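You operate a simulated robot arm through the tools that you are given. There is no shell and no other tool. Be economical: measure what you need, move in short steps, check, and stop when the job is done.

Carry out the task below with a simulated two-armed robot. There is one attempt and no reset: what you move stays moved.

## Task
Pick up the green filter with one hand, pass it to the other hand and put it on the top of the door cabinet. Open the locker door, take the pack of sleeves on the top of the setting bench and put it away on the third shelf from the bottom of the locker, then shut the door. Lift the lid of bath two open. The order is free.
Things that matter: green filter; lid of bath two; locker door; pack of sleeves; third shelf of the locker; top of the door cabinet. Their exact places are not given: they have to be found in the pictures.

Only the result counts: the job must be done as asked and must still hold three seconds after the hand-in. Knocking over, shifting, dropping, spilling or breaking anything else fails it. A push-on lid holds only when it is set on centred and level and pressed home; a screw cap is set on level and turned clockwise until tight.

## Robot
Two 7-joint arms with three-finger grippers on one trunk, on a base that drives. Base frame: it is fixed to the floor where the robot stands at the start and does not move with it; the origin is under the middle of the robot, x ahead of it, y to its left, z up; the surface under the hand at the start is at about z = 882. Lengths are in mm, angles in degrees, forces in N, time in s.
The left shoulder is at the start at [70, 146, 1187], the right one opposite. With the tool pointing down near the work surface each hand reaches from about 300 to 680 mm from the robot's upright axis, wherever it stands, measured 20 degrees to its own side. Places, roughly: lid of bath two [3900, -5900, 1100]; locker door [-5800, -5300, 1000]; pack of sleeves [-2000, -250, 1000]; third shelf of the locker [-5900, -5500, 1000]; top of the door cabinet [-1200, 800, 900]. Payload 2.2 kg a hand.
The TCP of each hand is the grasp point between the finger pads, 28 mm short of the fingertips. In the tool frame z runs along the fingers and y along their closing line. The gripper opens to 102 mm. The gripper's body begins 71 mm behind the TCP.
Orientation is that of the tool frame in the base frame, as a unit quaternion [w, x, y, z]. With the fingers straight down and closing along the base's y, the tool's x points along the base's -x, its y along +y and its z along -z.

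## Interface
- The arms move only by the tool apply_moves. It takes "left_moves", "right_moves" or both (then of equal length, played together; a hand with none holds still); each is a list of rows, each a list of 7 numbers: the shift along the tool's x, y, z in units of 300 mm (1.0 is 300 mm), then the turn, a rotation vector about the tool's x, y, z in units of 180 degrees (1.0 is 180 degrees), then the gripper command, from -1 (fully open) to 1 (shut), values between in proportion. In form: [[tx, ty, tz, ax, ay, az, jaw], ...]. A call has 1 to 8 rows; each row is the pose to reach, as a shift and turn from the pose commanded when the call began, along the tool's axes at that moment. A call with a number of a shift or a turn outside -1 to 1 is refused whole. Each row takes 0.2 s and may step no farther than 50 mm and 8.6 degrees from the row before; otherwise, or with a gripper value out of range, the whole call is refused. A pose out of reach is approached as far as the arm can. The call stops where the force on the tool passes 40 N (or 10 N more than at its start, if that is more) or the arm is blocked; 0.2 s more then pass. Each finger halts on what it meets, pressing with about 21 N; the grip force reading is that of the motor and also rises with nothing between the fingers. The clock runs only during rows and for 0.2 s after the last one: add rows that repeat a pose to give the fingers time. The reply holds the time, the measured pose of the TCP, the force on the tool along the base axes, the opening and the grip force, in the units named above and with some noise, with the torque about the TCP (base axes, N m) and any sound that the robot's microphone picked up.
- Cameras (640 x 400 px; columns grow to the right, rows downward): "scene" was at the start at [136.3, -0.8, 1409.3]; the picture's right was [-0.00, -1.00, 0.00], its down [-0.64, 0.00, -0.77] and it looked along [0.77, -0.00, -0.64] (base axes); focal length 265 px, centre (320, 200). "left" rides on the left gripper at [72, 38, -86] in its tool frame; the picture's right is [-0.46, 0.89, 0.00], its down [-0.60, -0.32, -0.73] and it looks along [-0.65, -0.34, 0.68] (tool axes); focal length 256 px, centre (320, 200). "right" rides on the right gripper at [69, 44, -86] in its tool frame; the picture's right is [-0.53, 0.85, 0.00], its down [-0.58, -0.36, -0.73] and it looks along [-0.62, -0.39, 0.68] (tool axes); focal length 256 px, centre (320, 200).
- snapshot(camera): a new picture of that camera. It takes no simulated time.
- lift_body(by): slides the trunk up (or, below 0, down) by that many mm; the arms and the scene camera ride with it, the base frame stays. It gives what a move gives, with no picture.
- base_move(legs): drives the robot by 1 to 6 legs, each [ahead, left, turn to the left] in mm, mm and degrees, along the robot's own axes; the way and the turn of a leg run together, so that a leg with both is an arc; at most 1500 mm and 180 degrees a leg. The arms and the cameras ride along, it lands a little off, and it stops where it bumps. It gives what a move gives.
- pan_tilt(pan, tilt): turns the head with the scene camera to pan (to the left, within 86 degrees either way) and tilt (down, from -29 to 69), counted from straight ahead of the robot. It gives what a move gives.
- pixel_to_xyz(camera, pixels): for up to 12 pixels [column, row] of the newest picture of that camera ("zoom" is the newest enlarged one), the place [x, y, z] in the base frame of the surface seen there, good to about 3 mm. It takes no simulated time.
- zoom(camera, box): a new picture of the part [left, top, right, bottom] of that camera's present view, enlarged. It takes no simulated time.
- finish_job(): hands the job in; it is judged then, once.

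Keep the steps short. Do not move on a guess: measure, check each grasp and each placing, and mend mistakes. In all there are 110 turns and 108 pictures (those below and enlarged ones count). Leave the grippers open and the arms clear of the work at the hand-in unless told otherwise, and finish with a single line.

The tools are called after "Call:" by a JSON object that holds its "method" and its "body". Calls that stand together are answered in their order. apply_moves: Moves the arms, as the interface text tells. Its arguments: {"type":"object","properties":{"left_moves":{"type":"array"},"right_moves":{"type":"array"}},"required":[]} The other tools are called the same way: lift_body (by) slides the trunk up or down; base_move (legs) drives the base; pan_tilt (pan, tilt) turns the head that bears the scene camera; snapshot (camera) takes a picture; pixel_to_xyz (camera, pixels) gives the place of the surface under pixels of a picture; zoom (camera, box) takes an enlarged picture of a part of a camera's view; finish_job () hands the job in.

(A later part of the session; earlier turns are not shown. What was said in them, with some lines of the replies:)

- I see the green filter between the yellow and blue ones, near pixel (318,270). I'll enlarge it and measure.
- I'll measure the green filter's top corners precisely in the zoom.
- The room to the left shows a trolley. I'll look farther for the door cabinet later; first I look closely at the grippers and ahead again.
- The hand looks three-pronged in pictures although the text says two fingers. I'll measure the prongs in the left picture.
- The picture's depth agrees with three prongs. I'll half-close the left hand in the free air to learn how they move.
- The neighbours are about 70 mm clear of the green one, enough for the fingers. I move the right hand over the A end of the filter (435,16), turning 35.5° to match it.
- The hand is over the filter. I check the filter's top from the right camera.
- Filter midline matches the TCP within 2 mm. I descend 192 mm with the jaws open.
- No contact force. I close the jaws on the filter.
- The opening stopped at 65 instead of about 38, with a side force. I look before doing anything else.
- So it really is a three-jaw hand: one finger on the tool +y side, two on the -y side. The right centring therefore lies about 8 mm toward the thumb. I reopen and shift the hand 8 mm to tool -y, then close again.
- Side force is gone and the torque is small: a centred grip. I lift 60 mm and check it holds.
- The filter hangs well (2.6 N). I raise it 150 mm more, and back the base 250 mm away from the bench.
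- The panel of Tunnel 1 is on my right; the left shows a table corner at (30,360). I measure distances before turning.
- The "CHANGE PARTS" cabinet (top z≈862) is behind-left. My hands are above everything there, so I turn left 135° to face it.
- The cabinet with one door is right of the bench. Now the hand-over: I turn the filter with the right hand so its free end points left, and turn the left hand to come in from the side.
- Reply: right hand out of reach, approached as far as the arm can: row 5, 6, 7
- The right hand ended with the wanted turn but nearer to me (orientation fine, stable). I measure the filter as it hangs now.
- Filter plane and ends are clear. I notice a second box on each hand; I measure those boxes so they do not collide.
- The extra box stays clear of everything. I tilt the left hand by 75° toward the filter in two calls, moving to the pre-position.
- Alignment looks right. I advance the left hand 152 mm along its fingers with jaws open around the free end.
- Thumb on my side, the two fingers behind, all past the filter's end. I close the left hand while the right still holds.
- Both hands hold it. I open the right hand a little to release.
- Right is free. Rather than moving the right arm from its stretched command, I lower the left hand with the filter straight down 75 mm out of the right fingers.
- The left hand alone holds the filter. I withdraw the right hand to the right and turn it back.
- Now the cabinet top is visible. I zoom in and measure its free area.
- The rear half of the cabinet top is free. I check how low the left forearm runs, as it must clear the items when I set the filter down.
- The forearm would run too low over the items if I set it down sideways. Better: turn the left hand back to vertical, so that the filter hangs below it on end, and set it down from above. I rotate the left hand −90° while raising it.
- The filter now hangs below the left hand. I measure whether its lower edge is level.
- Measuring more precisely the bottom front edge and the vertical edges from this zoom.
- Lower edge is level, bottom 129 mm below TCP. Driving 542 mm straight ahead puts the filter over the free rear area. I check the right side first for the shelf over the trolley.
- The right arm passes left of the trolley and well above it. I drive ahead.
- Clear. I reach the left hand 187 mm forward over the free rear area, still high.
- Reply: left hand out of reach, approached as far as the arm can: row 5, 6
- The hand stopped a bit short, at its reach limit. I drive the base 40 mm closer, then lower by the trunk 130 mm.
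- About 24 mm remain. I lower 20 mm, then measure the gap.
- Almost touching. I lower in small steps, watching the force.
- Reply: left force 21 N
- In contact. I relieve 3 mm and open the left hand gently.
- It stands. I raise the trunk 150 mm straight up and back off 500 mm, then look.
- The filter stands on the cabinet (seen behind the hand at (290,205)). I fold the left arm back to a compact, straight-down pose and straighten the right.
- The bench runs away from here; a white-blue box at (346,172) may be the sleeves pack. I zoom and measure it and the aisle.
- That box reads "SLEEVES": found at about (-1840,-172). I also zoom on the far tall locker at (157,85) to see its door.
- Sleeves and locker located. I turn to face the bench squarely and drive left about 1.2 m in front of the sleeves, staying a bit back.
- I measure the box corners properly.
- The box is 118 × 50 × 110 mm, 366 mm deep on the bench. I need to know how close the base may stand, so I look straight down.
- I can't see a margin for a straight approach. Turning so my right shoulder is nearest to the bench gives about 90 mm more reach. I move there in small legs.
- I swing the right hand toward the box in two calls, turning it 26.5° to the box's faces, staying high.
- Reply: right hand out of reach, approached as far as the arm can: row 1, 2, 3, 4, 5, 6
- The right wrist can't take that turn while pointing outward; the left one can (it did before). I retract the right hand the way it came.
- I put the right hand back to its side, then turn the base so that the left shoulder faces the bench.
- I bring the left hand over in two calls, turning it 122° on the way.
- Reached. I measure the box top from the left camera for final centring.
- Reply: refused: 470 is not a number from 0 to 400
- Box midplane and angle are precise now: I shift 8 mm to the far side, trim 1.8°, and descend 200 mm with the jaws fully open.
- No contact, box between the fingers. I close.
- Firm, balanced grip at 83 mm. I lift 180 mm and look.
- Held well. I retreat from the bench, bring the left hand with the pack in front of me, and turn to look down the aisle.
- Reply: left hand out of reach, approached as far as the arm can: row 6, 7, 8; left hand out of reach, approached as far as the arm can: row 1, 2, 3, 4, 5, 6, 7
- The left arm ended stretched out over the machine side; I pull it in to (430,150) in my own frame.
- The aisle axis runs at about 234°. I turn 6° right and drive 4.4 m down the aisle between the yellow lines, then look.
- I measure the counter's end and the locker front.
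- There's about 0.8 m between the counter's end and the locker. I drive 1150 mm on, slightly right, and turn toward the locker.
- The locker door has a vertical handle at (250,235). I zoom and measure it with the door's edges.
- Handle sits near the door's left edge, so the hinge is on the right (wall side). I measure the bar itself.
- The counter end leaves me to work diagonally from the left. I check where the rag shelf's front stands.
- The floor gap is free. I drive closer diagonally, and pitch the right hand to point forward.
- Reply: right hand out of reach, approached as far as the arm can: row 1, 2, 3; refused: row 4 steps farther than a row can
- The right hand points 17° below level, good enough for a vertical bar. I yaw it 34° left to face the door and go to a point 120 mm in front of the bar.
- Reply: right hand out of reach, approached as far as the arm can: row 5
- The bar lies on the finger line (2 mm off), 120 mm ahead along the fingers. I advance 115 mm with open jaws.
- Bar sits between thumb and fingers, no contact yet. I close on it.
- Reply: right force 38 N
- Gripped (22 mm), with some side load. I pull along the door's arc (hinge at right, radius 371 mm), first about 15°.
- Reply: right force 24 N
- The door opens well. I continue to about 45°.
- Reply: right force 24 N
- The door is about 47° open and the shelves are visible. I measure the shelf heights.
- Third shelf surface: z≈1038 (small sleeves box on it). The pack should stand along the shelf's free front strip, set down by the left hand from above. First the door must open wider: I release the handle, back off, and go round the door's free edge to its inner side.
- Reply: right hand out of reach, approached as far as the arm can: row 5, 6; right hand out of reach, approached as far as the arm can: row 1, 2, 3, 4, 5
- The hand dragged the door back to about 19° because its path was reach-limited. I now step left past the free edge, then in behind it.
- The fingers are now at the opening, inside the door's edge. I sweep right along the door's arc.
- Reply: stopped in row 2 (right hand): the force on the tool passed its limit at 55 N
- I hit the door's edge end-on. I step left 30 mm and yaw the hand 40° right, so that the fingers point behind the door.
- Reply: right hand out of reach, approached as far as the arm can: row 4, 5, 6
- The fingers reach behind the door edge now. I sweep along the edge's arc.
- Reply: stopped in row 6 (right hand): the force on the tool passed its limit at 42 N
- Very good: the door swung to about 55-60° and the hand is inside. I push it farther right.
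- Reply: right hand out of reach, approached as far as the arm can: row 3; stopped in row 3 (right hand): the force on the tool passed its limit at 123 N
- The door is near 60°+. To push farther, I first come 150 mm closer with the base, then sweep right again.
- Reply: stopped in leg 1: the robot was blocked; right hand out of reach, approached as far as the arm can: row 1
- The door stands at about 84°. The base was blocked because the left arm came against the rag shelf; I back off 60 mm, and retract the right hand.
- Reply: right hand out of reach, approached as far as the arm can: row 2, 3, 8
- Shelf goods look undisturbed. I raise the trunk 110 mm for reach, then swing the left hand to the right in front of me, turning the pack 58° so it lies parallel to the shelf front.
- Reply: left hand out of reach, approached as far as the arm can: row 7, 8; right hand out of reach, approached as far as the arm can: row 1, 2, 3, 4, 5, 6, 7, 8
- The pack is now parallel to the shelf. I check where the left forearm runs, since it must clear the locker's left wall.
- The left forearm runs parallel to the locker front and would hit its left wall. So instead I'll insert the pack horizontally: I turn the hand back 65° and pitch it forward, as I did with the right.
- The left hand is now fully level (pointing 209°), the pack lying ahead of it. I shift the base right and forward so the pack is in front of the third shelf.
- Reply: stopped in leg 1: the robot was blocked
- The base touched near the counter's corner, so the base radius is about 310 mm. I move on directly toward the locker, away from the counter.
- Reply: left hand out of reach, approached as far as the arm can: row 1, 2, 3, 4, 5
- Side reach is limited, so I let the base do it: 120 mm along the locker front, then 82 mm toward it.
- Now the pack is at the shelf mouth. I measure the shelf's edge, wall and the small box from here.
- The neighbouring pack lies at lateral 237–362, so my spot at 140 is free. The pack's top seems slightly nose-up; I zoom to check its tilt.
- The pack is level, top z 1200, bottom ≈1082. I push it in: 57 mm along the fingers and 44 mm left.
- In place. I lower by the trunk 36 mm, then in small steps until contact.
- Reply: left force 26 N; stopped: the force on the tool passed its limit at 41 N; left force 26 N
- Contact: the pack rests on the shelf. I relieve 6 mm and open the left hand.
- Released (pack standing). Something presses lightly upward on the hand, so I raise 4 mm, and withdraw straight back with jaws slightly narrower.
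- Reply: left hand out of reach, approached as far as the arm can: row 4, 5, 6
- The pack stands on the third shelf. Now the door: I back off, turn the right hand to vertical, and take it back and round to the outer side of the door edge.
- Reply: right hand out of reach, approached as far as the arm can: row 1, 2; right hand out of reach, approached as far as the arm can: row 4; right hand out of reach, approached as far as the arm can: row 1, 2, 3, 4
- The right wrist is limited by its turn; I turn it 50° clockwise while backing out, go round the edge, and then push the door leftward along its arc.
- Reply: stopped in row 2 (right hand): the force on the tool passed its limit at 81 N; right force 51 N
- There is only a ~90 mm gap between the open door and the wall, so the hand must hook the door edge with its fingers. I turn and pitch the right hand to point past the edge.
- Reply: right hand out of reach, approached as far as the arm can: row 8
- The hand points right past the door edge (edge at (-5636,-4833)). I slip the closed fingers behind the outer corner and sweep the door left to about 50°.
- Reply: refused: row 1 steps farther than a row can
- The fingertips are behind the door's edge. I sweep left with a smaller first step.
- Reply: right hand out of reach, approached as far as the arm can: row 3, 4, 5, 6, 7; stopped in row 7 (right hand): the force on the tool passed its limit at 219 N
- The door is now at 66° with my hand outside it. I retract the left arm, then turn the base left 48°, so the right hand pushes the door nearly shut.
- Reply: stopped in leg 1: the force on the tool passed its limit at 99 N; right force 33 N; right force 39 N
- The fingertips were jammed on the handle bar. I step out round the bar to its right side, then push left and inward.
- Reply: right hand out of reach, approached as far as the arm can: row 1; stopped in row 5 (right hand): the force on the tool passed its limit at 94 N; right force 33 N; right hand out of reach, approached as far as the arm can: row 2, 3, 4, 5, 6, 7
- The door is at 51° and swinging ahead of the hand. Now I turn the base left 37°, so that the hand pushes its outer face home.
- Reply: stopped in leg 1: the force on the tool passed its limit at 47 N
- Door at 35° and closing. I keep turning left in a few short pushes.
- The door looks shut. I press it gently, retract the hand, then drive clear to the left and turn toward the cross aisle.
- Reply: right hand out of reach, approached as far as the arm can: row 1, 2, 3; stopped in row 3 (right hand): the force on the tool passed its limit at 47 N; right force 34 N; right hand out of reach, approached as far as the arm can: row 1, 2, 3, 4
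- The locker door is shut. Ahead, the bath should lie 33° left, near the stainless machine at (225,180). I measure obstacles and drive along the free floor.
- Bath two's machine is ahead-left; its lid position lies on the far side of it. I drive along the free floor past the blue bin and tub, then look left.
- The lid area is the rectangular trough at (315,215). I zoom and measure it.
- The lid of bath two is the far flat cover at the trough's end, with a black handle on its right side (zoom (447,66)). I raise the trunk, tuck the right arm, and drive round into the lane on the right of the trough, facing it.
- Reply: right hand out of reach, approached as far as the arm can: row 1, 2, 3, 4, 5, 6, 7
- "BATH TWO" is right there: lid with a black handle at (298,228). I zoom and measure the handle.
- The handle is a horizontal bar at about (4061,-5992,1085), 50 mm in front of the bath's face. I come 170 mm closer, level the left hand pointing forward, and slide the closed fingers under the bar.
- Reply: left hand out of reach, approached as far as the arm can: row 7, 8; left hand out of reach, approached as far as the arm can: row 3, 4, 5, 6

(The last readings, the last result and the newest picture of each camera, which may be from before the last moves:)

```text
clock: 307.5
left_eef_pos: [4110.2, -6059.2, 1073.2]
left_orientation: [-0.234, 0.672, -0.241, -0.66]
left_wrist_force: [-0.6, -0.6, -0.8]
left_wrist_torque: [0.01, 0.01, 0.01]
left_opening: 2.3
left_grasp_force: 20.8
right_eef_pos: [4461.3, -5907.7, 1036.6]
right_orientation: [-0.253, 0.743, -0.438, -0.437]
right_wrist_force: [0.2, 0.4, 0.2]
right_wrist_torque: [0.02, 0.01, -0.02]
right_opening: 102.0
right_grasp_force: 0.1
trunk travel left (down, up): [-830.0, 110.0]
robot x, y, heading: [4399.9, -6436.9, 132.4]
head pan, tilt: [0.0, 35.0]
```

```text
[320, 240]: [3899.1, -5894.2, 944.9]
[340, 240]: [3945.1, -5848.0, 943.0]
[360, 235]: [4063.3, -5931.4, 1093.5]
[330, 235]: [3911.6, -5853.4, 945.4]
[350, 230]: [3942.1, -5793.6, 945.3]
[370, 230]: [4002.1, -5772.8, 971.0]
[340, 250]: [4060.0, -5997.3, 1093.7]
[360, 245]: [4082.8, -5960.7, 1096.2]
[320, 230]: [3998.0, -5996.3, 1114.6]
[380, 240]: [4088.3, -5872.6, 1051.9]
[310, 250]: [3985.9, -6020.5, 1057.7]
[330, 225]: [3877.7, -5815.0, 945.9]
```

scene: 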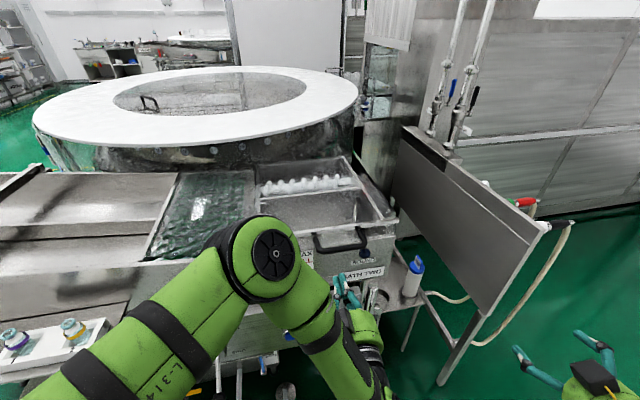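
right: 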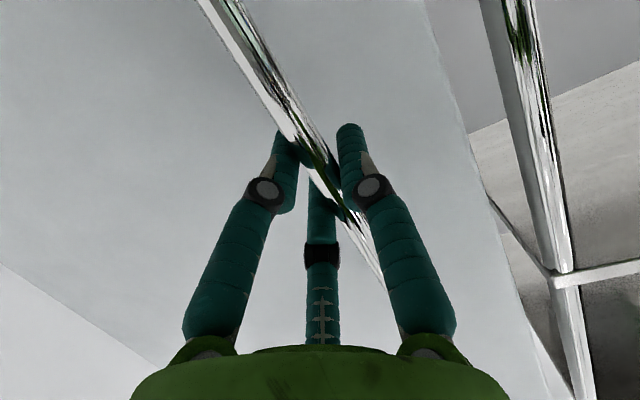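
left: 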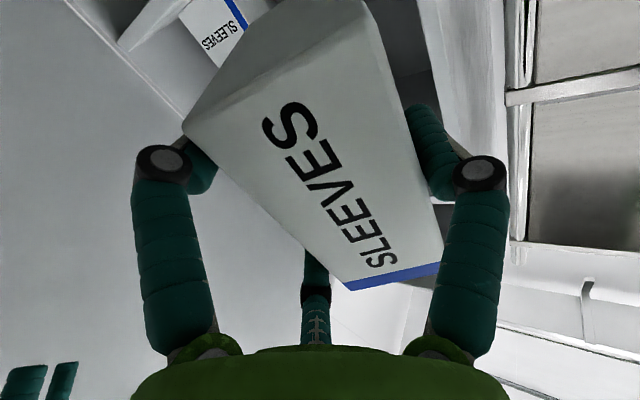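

The bar is 80 mm ahead, 27 mm right and 21 mm above my fingers. I slip under it and lift along the lid's arc (radius ≈440 mm), helped by trunk and base.

Call:
{"method": "apply_moves", "body": {"left_moves": [[0.025, -0.09, 0.05, 0, 0, 0, 1], [0.025, -0.09, 0.16, 0, 0, 0, 1], [0.025, -0.09, 0.257, 0, 0, 0, 1]]}}

Call:
{"method": "apply_moves", "body": {"left_moves": [[-0.1, 0, 0.004, 0, 0, 0, 1], [-0.24, 0, 0.02, 0, 0, 0, 1], [-0.38, 0, 0.055, 0, 0, 0, 1], [-0.52, 0, 0.1, 0, 0, 0, 1], [-0.66, 0, 0.16, 0, 0, 0, 1], [-0.79, 0, 0.23, 0, 0, 0, 1], [-0.91, 0, 0.315, 0, 0, 0, 1], [-1.0, 0, 0.38, 0, 0, 0, 1]]}}

Call:
{"method": "apply_moves", "body": {"left_moves": [[-0.1, 0, 0.11, 0, 0, 0, 1], [-0.19, 0, 0.23, 0, 0, 0, 1], [-0.27, 0, 0.35, 0, 0, 0, 1]]}}

```text
clock: 308.3
left_eef_pos: [4069.0, -5990.8, 1066.3]
left_orientation: [-0.234, 0.671, -0.24, -0.661]
left_wrist_force: [-0.5, 0.1, -0.4]
left_wrist_torque: [-0.02, -0.03, -0.01]
left_opening: 2.0
left_grasp_force: 20.8
right_eef_pos: [4460.7, -5907.0, 1036.3]
right_orientation: [-0.252, 0.744, -0.438, -0.437]
right_wrist_force: [0.6, -0.4, 0.8]
right_wrist_torque: [0.0, -0.01, 0.0]
right_opening: 102.0
right_grasp_force: 0.0
trunk travel left (down, up): [-830.0, 110.0]
robot x, y, heading: [4395.9, -6439.9, 132.3]
head pan, tilt: [0.0, 35.0]
```

```text
clock: 310.1
left_eef_pos: [3978.6, -5913.9, 1363.7]
left_orientation: [-0.233, 0.672, -0.241, -0.66]
left_wrist_force: [-0.2, 0.2, 0.3]
left_wrist_torque: [-0.02, -0.01, 0.02]
left_opening: 2.0
left_grasp_force: 21.0
right_eef_pos: [4460.9, -5907.5, 1036.4]
right_orientation: [-0.254, 0.743, -0.44, -0.436]
right_wrist_force: [0.4, -0.3, 0.0]
right_wrist_torque: [-0.05, 0.0, 0.0]
right_opening: 101.9
right_grasp_force: 0.1
trunk travel left (down, up): [-830.0, 110.0]
robot x, y, heading: [4395.6, -6440.8, 132.1]
head pan, tilt: [0.0, 35.0]
```

```text
clock: 310.9
left_eef_pos: [3896.1, -5844.2, 1443.7]
left_orientation: [-0.231, 0.669, -0.241, -0.664]
left_wrist_force: [-9.5, -4.4, 8.3]
left_wrist_torque: [-0.5, -0.6, -0.85]
left_opening: 2.0
left_grasp_force: 20.9
right_eef_pos: [4464.3, -5901.6, 1033.5]
right_orientation: [-0.251, 0.743, -0.44, -0.437]
right_wrist_force: [1.9, 2.8, -0.4]
right_wrist_torque: [-0.04, 0.11, 0.16]
right_opening: 102.2
right_grasp_force: 0.0
trunk travel left (down, up): [-830.0, 110.0]
robot x, y, heading: [4397.3, -6442.2, 131.9]
head pan, tilt: [0.0, 35.0]
5 turns are left
```

Some contact at the end but little load. I use the last picture to see the lid's state.

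Call:
{"method": "pan_tilt", "body": {"pan": 5, "tilt": 20}}

Call:
{"method": "snapshot", "body": {"camera": "scene"}}

```text
clock: 311.7
left_eef_pos: [3902.2, -5844.6, 1436.5]
left_orientation: [-0.235, 0.67, -0.25, -0.658]
left_wrist_force: [0.5, -0.6, -0.5]
left_wrist_torque: [0.04, -0.01, 0.02]
left_opening: 2.3
left_grasp_force: 21.1
right_eef_pos: [4461.2, -5907.6, 1036.4]
right_orientation: [-0.253, 0.744, -0.439, -0.437]
right_wrist_force: [-0.4, 0.2, 0.3]
right_wrist_torque: [0.03, 0.0, -0.03]
right_opening: 101.9
right_grasp_force: 0.1
trunk travel left (down, up): [-830.0, 110.0]
robot x, y, heading: [4395.8, -6438.2, 132.2]
head pan, tilt: [5.0, 20.0]
```

```text
0 pictures are left
4 turns are left
```

scene: 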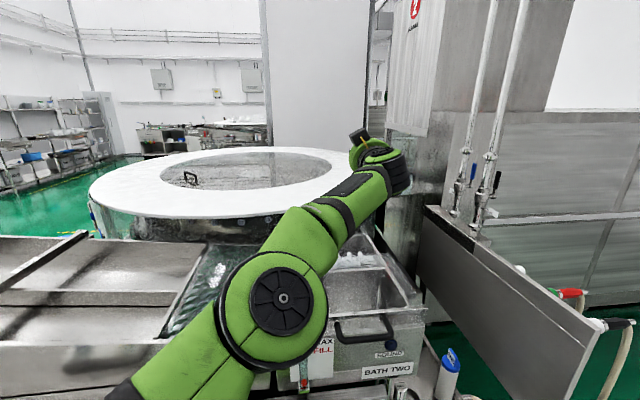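

The lid is still shut: the hook slipped off. I go back, roll the hand 90° so that it grips the bar from above and below, grip it, and lift.

Call:
{"method": "apply_moves", "body": {"left_moves": [[0, 0, -0.14, 0, 0, 0, 1], [0, 0, -0.28, 0, 0, 0, 1], [0, 0, -0.42, 0, 0, 0, 1], [0, 0, -0.56, 0, 0, 0, 1], [0, 0, -0.7, 0, 0, 0, 1], [0, 0, -0.85, 0, 0, 0, 1], [0, 0.01, -1.0, 0, 0, 0, 1]]}}

Call:
{"method": "apply_moves", "body": {"left_moves": [[0.14, 0, 0, 0, 0, -0.0465, -0.6], [0.28, 0, 0, 0, 0, -0.093, -0.6], [0.42, 0, 0, 0, 0, -0.1395, -0.6], [0.56, 0, 0, 0, 0, -0.186, -0.6], [0.7, 0, 0, 0, 0, -0.2325, -0.6], [0.85, 0, 0, 0, 0, -0.279, -0.6], [1.0, 0, 0, 0, 0, -0.3255, -0.6]]}}

Call:
{"method": "apply_moves", "body": {"left_moves": [[0.02, 0.03, -0.02, 0, 0, -0.0436, -0.6], [0.04, 0.06, -0.04, 0, 0, -0.0872, -0.6], [0.06, 0.09, -0.057, 0, 0, -0.131, -0.6], [0.075, 0.124, -0.057, 0, 0, -0.1745, -0.6], [0.075, 0.124, -0.057, 0, 0, -0.1745, -0.6]]}}

```text
clock: 313.3
left_eef_pos: [4126.7, -6042.4, 1448.0]
left_orientation: [-0.234, 0.671, -0.24, -0.661]
left_wrist_force: [0.3, -0.2, 0.6]
left_wrist_torque: [-0.04, -0.01, 0.02]
left_opening: 2.3
left_grasp_force: 21.0
right_eef_pos: [4461.6, -5909.7, 1037.0]
right_orientation: [-0.253, 0.743, -0.438, -0.437]
right_wrist_force: [0.5, 1.0, 0.4]
right_wrist_torque: [-0.03, -0.01, -0.03]
right_opening: 101.8
right_grasp_force: 0.1
trunk travel left (down, up): [-830.0, 110.0]
robot x, y, heading: [4397.3, -6439.9, 132.2]
head pan, tilt: [5.0, 20.0]
```

```text
clock: 314.9
left_eef_pos: [4128.4, -6044.9, 1143.3]
left_orientation: [-0.528, 0.703, 0.12, -0.462]
left_wrist_force: [0.0, 0.2, 1.1]
left_wrist_torque: [-0.01, 0.01, 0.02]
left_opening: 81.7
left_grasp_force: 0.0
right_eef_pos: [4460.5, -5907.1, 1037.0]
right_orientation: [-0.253, 0.744, -0.439, -0.437]
right_wrist_force: [0.0, 0.1, 0.0]
right_wrist_torque: [-0.04, -0.02, -0.04]
right_opening: 101.9
right_grasp_force: 0.0
trunk travel left (down, up): [-830.0, 110.0]
robot x, y, heading: [4397.2, -6437.3, 132.3]
head pan, tilt: [5.0, 20.0]
```

```text
clock: 316.1
left_eef_pos: [4126.9, -6046.3, 1106.6]
left_orientation: [-0.633, 0.645, 0.305, -0.3]
left_wrist_force: [-0.3, -0.4, 0.7]
left_wrist_torque: [0.03, 0.02, -0.01]
left_opening: 81.6
left_grasp_force: 0.1
left hand out of reach, approached as far as the arm can: row 2, 3, 4, 5
right_eef_pos: [4460.4, -5907.8, 1035.8]
right_orientation: [-0.252, 0.744, -0.439, -0.437]
right_wrist_force: [0.3, 0.0, -0.9]
right_wrist_torque: [0.02, 0.01, -0.02]
right_opening: 101.8
right_grasp_force: 0.0
trunk travel left (down, up): [-830.0, 110.0]
robot x, y, heading: [4397.5, -6441.0, 132.4]
head pan, tilt: [5.0, 20.0]
3 turns are left
```

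The hand is rolled and 84 mm before the bar. I advance, grip the bar, and lift along the arc.

Call:
{"method": "apply_moves", "body": {"left_moves": [[0.01, 0.01, 0.1, 0, 0, 0, -0.6], [0.021, 0.017, 0.2, 0, 0, 0, -0.6], [0.021, 0.017, 0.28, 0, 0, 0, -0.6], [0.021, 0.017, 0.28, 0, 0, 0, 1], [0.021, 0.017, 0.28, 0, 0, 0, 1], [0.021, 0.017, 0.28, 0, 0, 0, 1], [0.021, 0.017, 0.28, 0, 0, 0, 1]]}}

Call:
{"method": "apply_moves", "body": {"left_moves": [[0, -0.1, 0.004, 0, 0, 0, 1], [0, -0.24, 0.02, 0, 0, 0, 1], [0, -0.38, 0.055, 0, 0, 0, 1], [0, -0.52, 0.1, 0, 0, 0, 1], [0, -0.66, 0.16, 0, 0, 0, 1], [0, -0.79, 0.23, 0, 0, 0, 1], [0, -0.91, 0.315, 0, 0, 0, 1], [0, -1.0, 0.38, 0, 0, 0, 1]]}}

Call:
{"method": "apply_moves", "body": {"left_moves": [[0, -0.1, 0.11, 0, 0, 0, 1], [0, -0.19, 0.23, 0, 0, 0, 1], [0, -0.27, 0.35, 0, 0, 0, 1], [0, -0.34, 0.48, 0, 0, 0, 1]]}}

```text
clock: 317.7
left_eef_pos: [4065.4, -5987.4, 1100.6]
left_orientation: [-0.632, 0.645, 0.305, -0.302]
left_wrist_force: [0.6, -0.2, -2.3]
left_wrist_torque: [0.56, -0.47, 0.68]
left_opening: 21.9
left_grasp_force: 44.8
right_eef_pos: [4460.3, -5906.2, 1036.4]
right_orientation: [-0.254, 0.743, -0.44, -0.436]
right_wrist_force: [0.1, -0.3, 0.3]
right_wrist_torque: [-0.04, 0.01, -0.01]
right_opening: 101.9
right_grasp_force: 0.0
trunk travel left (down, up): [-830.0, 110.0]
robot x, y, heading: [4398.9, -6439.8, 132.4]
head pan, tilt: [5.0, 20.0]
```

```text
clock: 318.8
left_eef_pos: [4021.8, -5955.2, 1256.0]
left_orientation: [-0.619, 0.655, 0.309, -0.303]
left_wrist_force: [-22.3, 14.2, -24.4]
left_wrist_torque: [0.53, -0.49, -1.1]
left_opening: 21.8
left_grasp_force: 44.9
right_eef_pos: [4455.0, -5900.8, 1031.9]
right_orientation: [-0.252, 0.745, -0.439, -0.434]
right_wrist_force: [0.4, 0.0, -0.4]
right_wrist_torque: [-0.02, 0.02, 0.04]
right_opening: 101.7
right_grasp_force: 0.0
trunk travel left (down, up): [-830.0, 110.0]
robot x, y, heading: [4396.8, -6439.4, 132.1]
head pan, tilt: [5.0, 20.0]
stopped in row 5 (left hand): the force on the tool passed its limit at 45 N (the readings are from after the stop); the commanded pose is now the measured one
```

```text
clock: 319.8
left_eef_pos: [3902.4, -5869.4, 1357.7]
left_orientation: [-0.623, 0.65, 0.313, -0.303]
left_wrist_force: [-12.6, -8.1, -19.7]
left_wrist_torque: [-0.17, -0.26, 0.39]
left_opening: 22.5
left_grasp_force: 45.3
right_eef_pos: [4452.5, -5907.3, 1036.3]
right_orientation: [-0.254, 0.745, -0.437, -0.435]
right_wrist_force: [-0.8, 0.2, 0.4]
right_wrist_torque: [-0.01, -0.01, 0.0]
right_opening: 101.9
right_grasp_force: 0.0
trunk travel left (down, up): [-830.0, 110.0]
robot x, y, heading: [4396.2, -6440.8, 132.2]
head pan, tilt: [5.0, 20.0]
2 turns are left
```

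The bar is held and the lid stands about 72° open (hinge radius ≈277 mm). I push it on past upright with arm and base, release gently, and withdraw straight back.

Call:
{"method": "apply_moves", "body": {"left_moves": [[0, -0.02, 0.12, 0, 0, 0, 1], [0, -0.03, 0.24, 0, 0, 0, 1], [0, -0.02, 0.36, 0, 0, 0, 1], [0, 0.0, 0.48, 0, 0, 0, 1]]}}

Call:
{"method": "base_move", "body": {"legs": [[95, 18, 0]]}}

Call:
{"method": "apply_moves", "body": {"left_moves": [[0, 0.0, 0.06, 0, 0, 0, 1], [0, 0.01, 0.12, 0, 0, 0, 1], [0, 0.02, 0.18, 0, 0, 0, 1]]}}

Call:
{"method": "apply_moves", "body": {"left_moves": [[0, 0, 0, 0, 0, 0, -0.2], [0, 0, 0, 0, 0, 0, -0.2], [0, 0, 0, 0, 0, 0, -0.2]]}}

Call:
{"method": "apply_moves", "body": {"left_moves": [[0, 0, -0.08, 0, 0, 0, -0.2], [0, 0, -0.2, 0, 0, 0, -0.2], [0, 0, -0.35, 0, 0, 0, -0.2], [0, 0, -0.5, 0, 0, 0, -0.6], [0, 0, -0.65, 0, 0, 0, -1], [0, 0, -0.8, 0, 0, 0, -1]]}}

Call:
{"method": "base_move", "body": {"legs": [[-120, 0, 0]]}}

```text
clock: 320.3
left_eef_pos: [3876.1, -5850.0, 1364.7]
left_orientation: [-0.618, 0.65, 0.313, -0.311]
left_wrist_force: [-10.5, -13.8, -8.4]
left_wrist_torque: [0.61, -0.64, -1.4]
left_opening: 22.2
left_grasp_force: 44.9
left hand out of reach, approached as far as the arm can: row 2
right_eef_pos: [4458.4, -5907.5, 1036.3]
right_orientation: [-0.253, 0.745, -0.438, -0.436]
right_wrist_force: [1.4, 0.4, 0.1]
right_wrist_torque: [0.02, 0.04, 0.07]
right_opening: 102.1
right_grasp_force: 0.1
trunk travel left (down, up): [-830.0, 110.0]
robot x, y, heading: [4398.6, -6440.4, 132.4]
head pan, tilt: [5.0, 20.0]
stopped in row 2 (left hand): the force on the tool passed its limit at 61 N (the readings are from after the stop); the commanded pose is now the measured one
```

```text
clock: 321.5
left_eef_pos: [3808.6, -5795.2, 1365.9]
left_orientation: [-0.617, 0.651, 0.314, -0.311]
left_wrist_force: [3.7, -12.7, 0.1]
left_wrist_torque: [0.76, -0.61, -1.33]
left_opening: 21.8
left_grasp_force: 44.7
right_eef_pos: [4384.3, -5853.8, 1038.8]
right_orientation: [-0.253, 0.744, -0.435, -0.439]
right_wrist_force: [-0.4, 0.2, -0.5]
right_wrist_torque: [-0.02, -0.01, -0.04]
right_opening: 102.2
right_grasp_force: 0.1
trunk travel left (down, up): [-830.0, 110.0]
robot x, y, heading: [4320.8, -6383.2, 132.3]
head pan, tilt: [5.0, 20.0]
stopped in leg 1: the force on the tool passed its limit at 56 N (the readings are from after the stop); the commanded pose is now the measured one
```

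```text
clock: 322.1
left_eef_pos: [3807.6, -5795.4, 1365.3]
left_orientation: [-0.622, 0.651, 0.308, -0.307]
left_wrist_force: [23.8, -20.8, 2.7]
left_wrist_torque: [0.65, -0.67, 1.18]
left_opening: 21.8
left_grasp_force: 45.7
left hand out of reach, approached as far as the arm can: row 1, 2
right_eef_pos: [4389.1, -5859.3, 1039.9]
right_orientation: [-0.254, 0.742, -0.436, -0.441]
right_wrist_force: [-1.2, 0.2, -0.5]
right_wrist_torque: [0.0, -0.01, -0.04]
right_opening: 102.1
right_grasp_force: 0.0
trunk travel left (down, up): [-830.0, 110.0]
robot x, y, heading: [4320.0, -6382.3, 132.3]
head pan, tilt: [5.0, 20.0]
stopped in row 2 (left hand): the force on the tool passed its limit at 44 N (the readings are from after the stop); the commanded pose is now the measured one
```

```text
clock: 322.9
left_eef_pos: [3798.3, -5789.1, 1362.1]
left_orientation: [-0.621, 0.651, 0.308, -0.311]
left_wrist_force: [-1.5, 0.7, 21.7]
left_wrist_torque: [-0.34, -0.46, 0.12]
left_opening: 48.0
left_grasp_force: 0.0
right_eef_pos: [4386.1, -5852.9, 1037.8]
right_orientation: [-0.253, 0.743, -0.437, -0.439]
right_wrist_force: [-0.1, 0.0, -0.1]
right_wrist_torque: [-0.02, 0.0, 0.0]
right_opening: 102.1
right_grasp_force: 0.1
trunk travel left (down, up): [-830.0, 110.0]
robot x, y, heading: [4320.8, -6383.4, 132.6]
head pan, tilt: [5.0, 20.0]
```

```text
clock: 324.3
left_eef_pos: [3987.5, -5934.2, 1369.0]
left_orientation: [-0.619, 0.652, 0.31, -0.309]
left_wrist_force: [0.3, 0.1, -0.5]
left_wrist_torque: [0.01, -0.03, -0.01]
left_opening: 102.2
left_grasp_force: 0.1
right_eef_pos: [4384.8, -5850.4, 1035.8]
right_orientation: [-0.252, 0.744, -0.437, -0.438]
right_wrist_force: [0.6, 0.8, -0.5]
right_wrist_torque: [0.0, 0.04, -0.04]
right_opening: 101.8
right_grasp_force: 0.1
trunk travel left (down, up): [-830.0, 110.0]
robot x, y, heading: [4322.8, -6384.3, 132.4]
head pan, tilt: [5.0, 20.0]
```

```text
clock: 325.5
left_eef_pos: [4060.9, -6018.1, 1367.6]
left_orientation: [-0.618, 0.654, 0.309, -0.309]
left_wrist_force: [-0.2, 0.5, 0.0]
left_wrist_torque: [0.0, 0.01, 0.01]
left_opening: 101.6
left_grasp_force: 0.1
right_eef_pos: [4460.1, -5934.5, 1035.6]
right_orientation: [-0.253, 0.744, -0.437, -0.437]
right_wrist_force: [-0.1, 0.1, -1.2]
right_wrist_torque: [0.03, 0.03, 0.01]
right_opening: 101.9
right_grasp_force: 0.0
trunk travel left (down, up): [-830.0, 110.0]
robot x, y, heading: [4397.5, -6468.1, 132.7]
head pan, tilt: [5.0, 20.0]
1 turns are left
```

The lid reached its stop about 99° open, past upright. The hand came away free, both grippers are open and the arms are clear, so I hand in.

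Call:
{"method": "finish_job", "body": {}}

```text
The job is handed in.
```

I handed in the job with all three parts done; the last step, the lid of bath two staying open, I could not confirm by picture because none were left. The green filter was passed from the right hand to the left and stands on its short end on top of the door cabinet. The pack of sleeves stands on the locker's third shelf with the door shut. By arm readings the bath lid met its stop about 9° past upright before I let go. While working I bumped the rag shelf and the counter corner; I saw nothing moved on the rag shelf, but did not check the counter.
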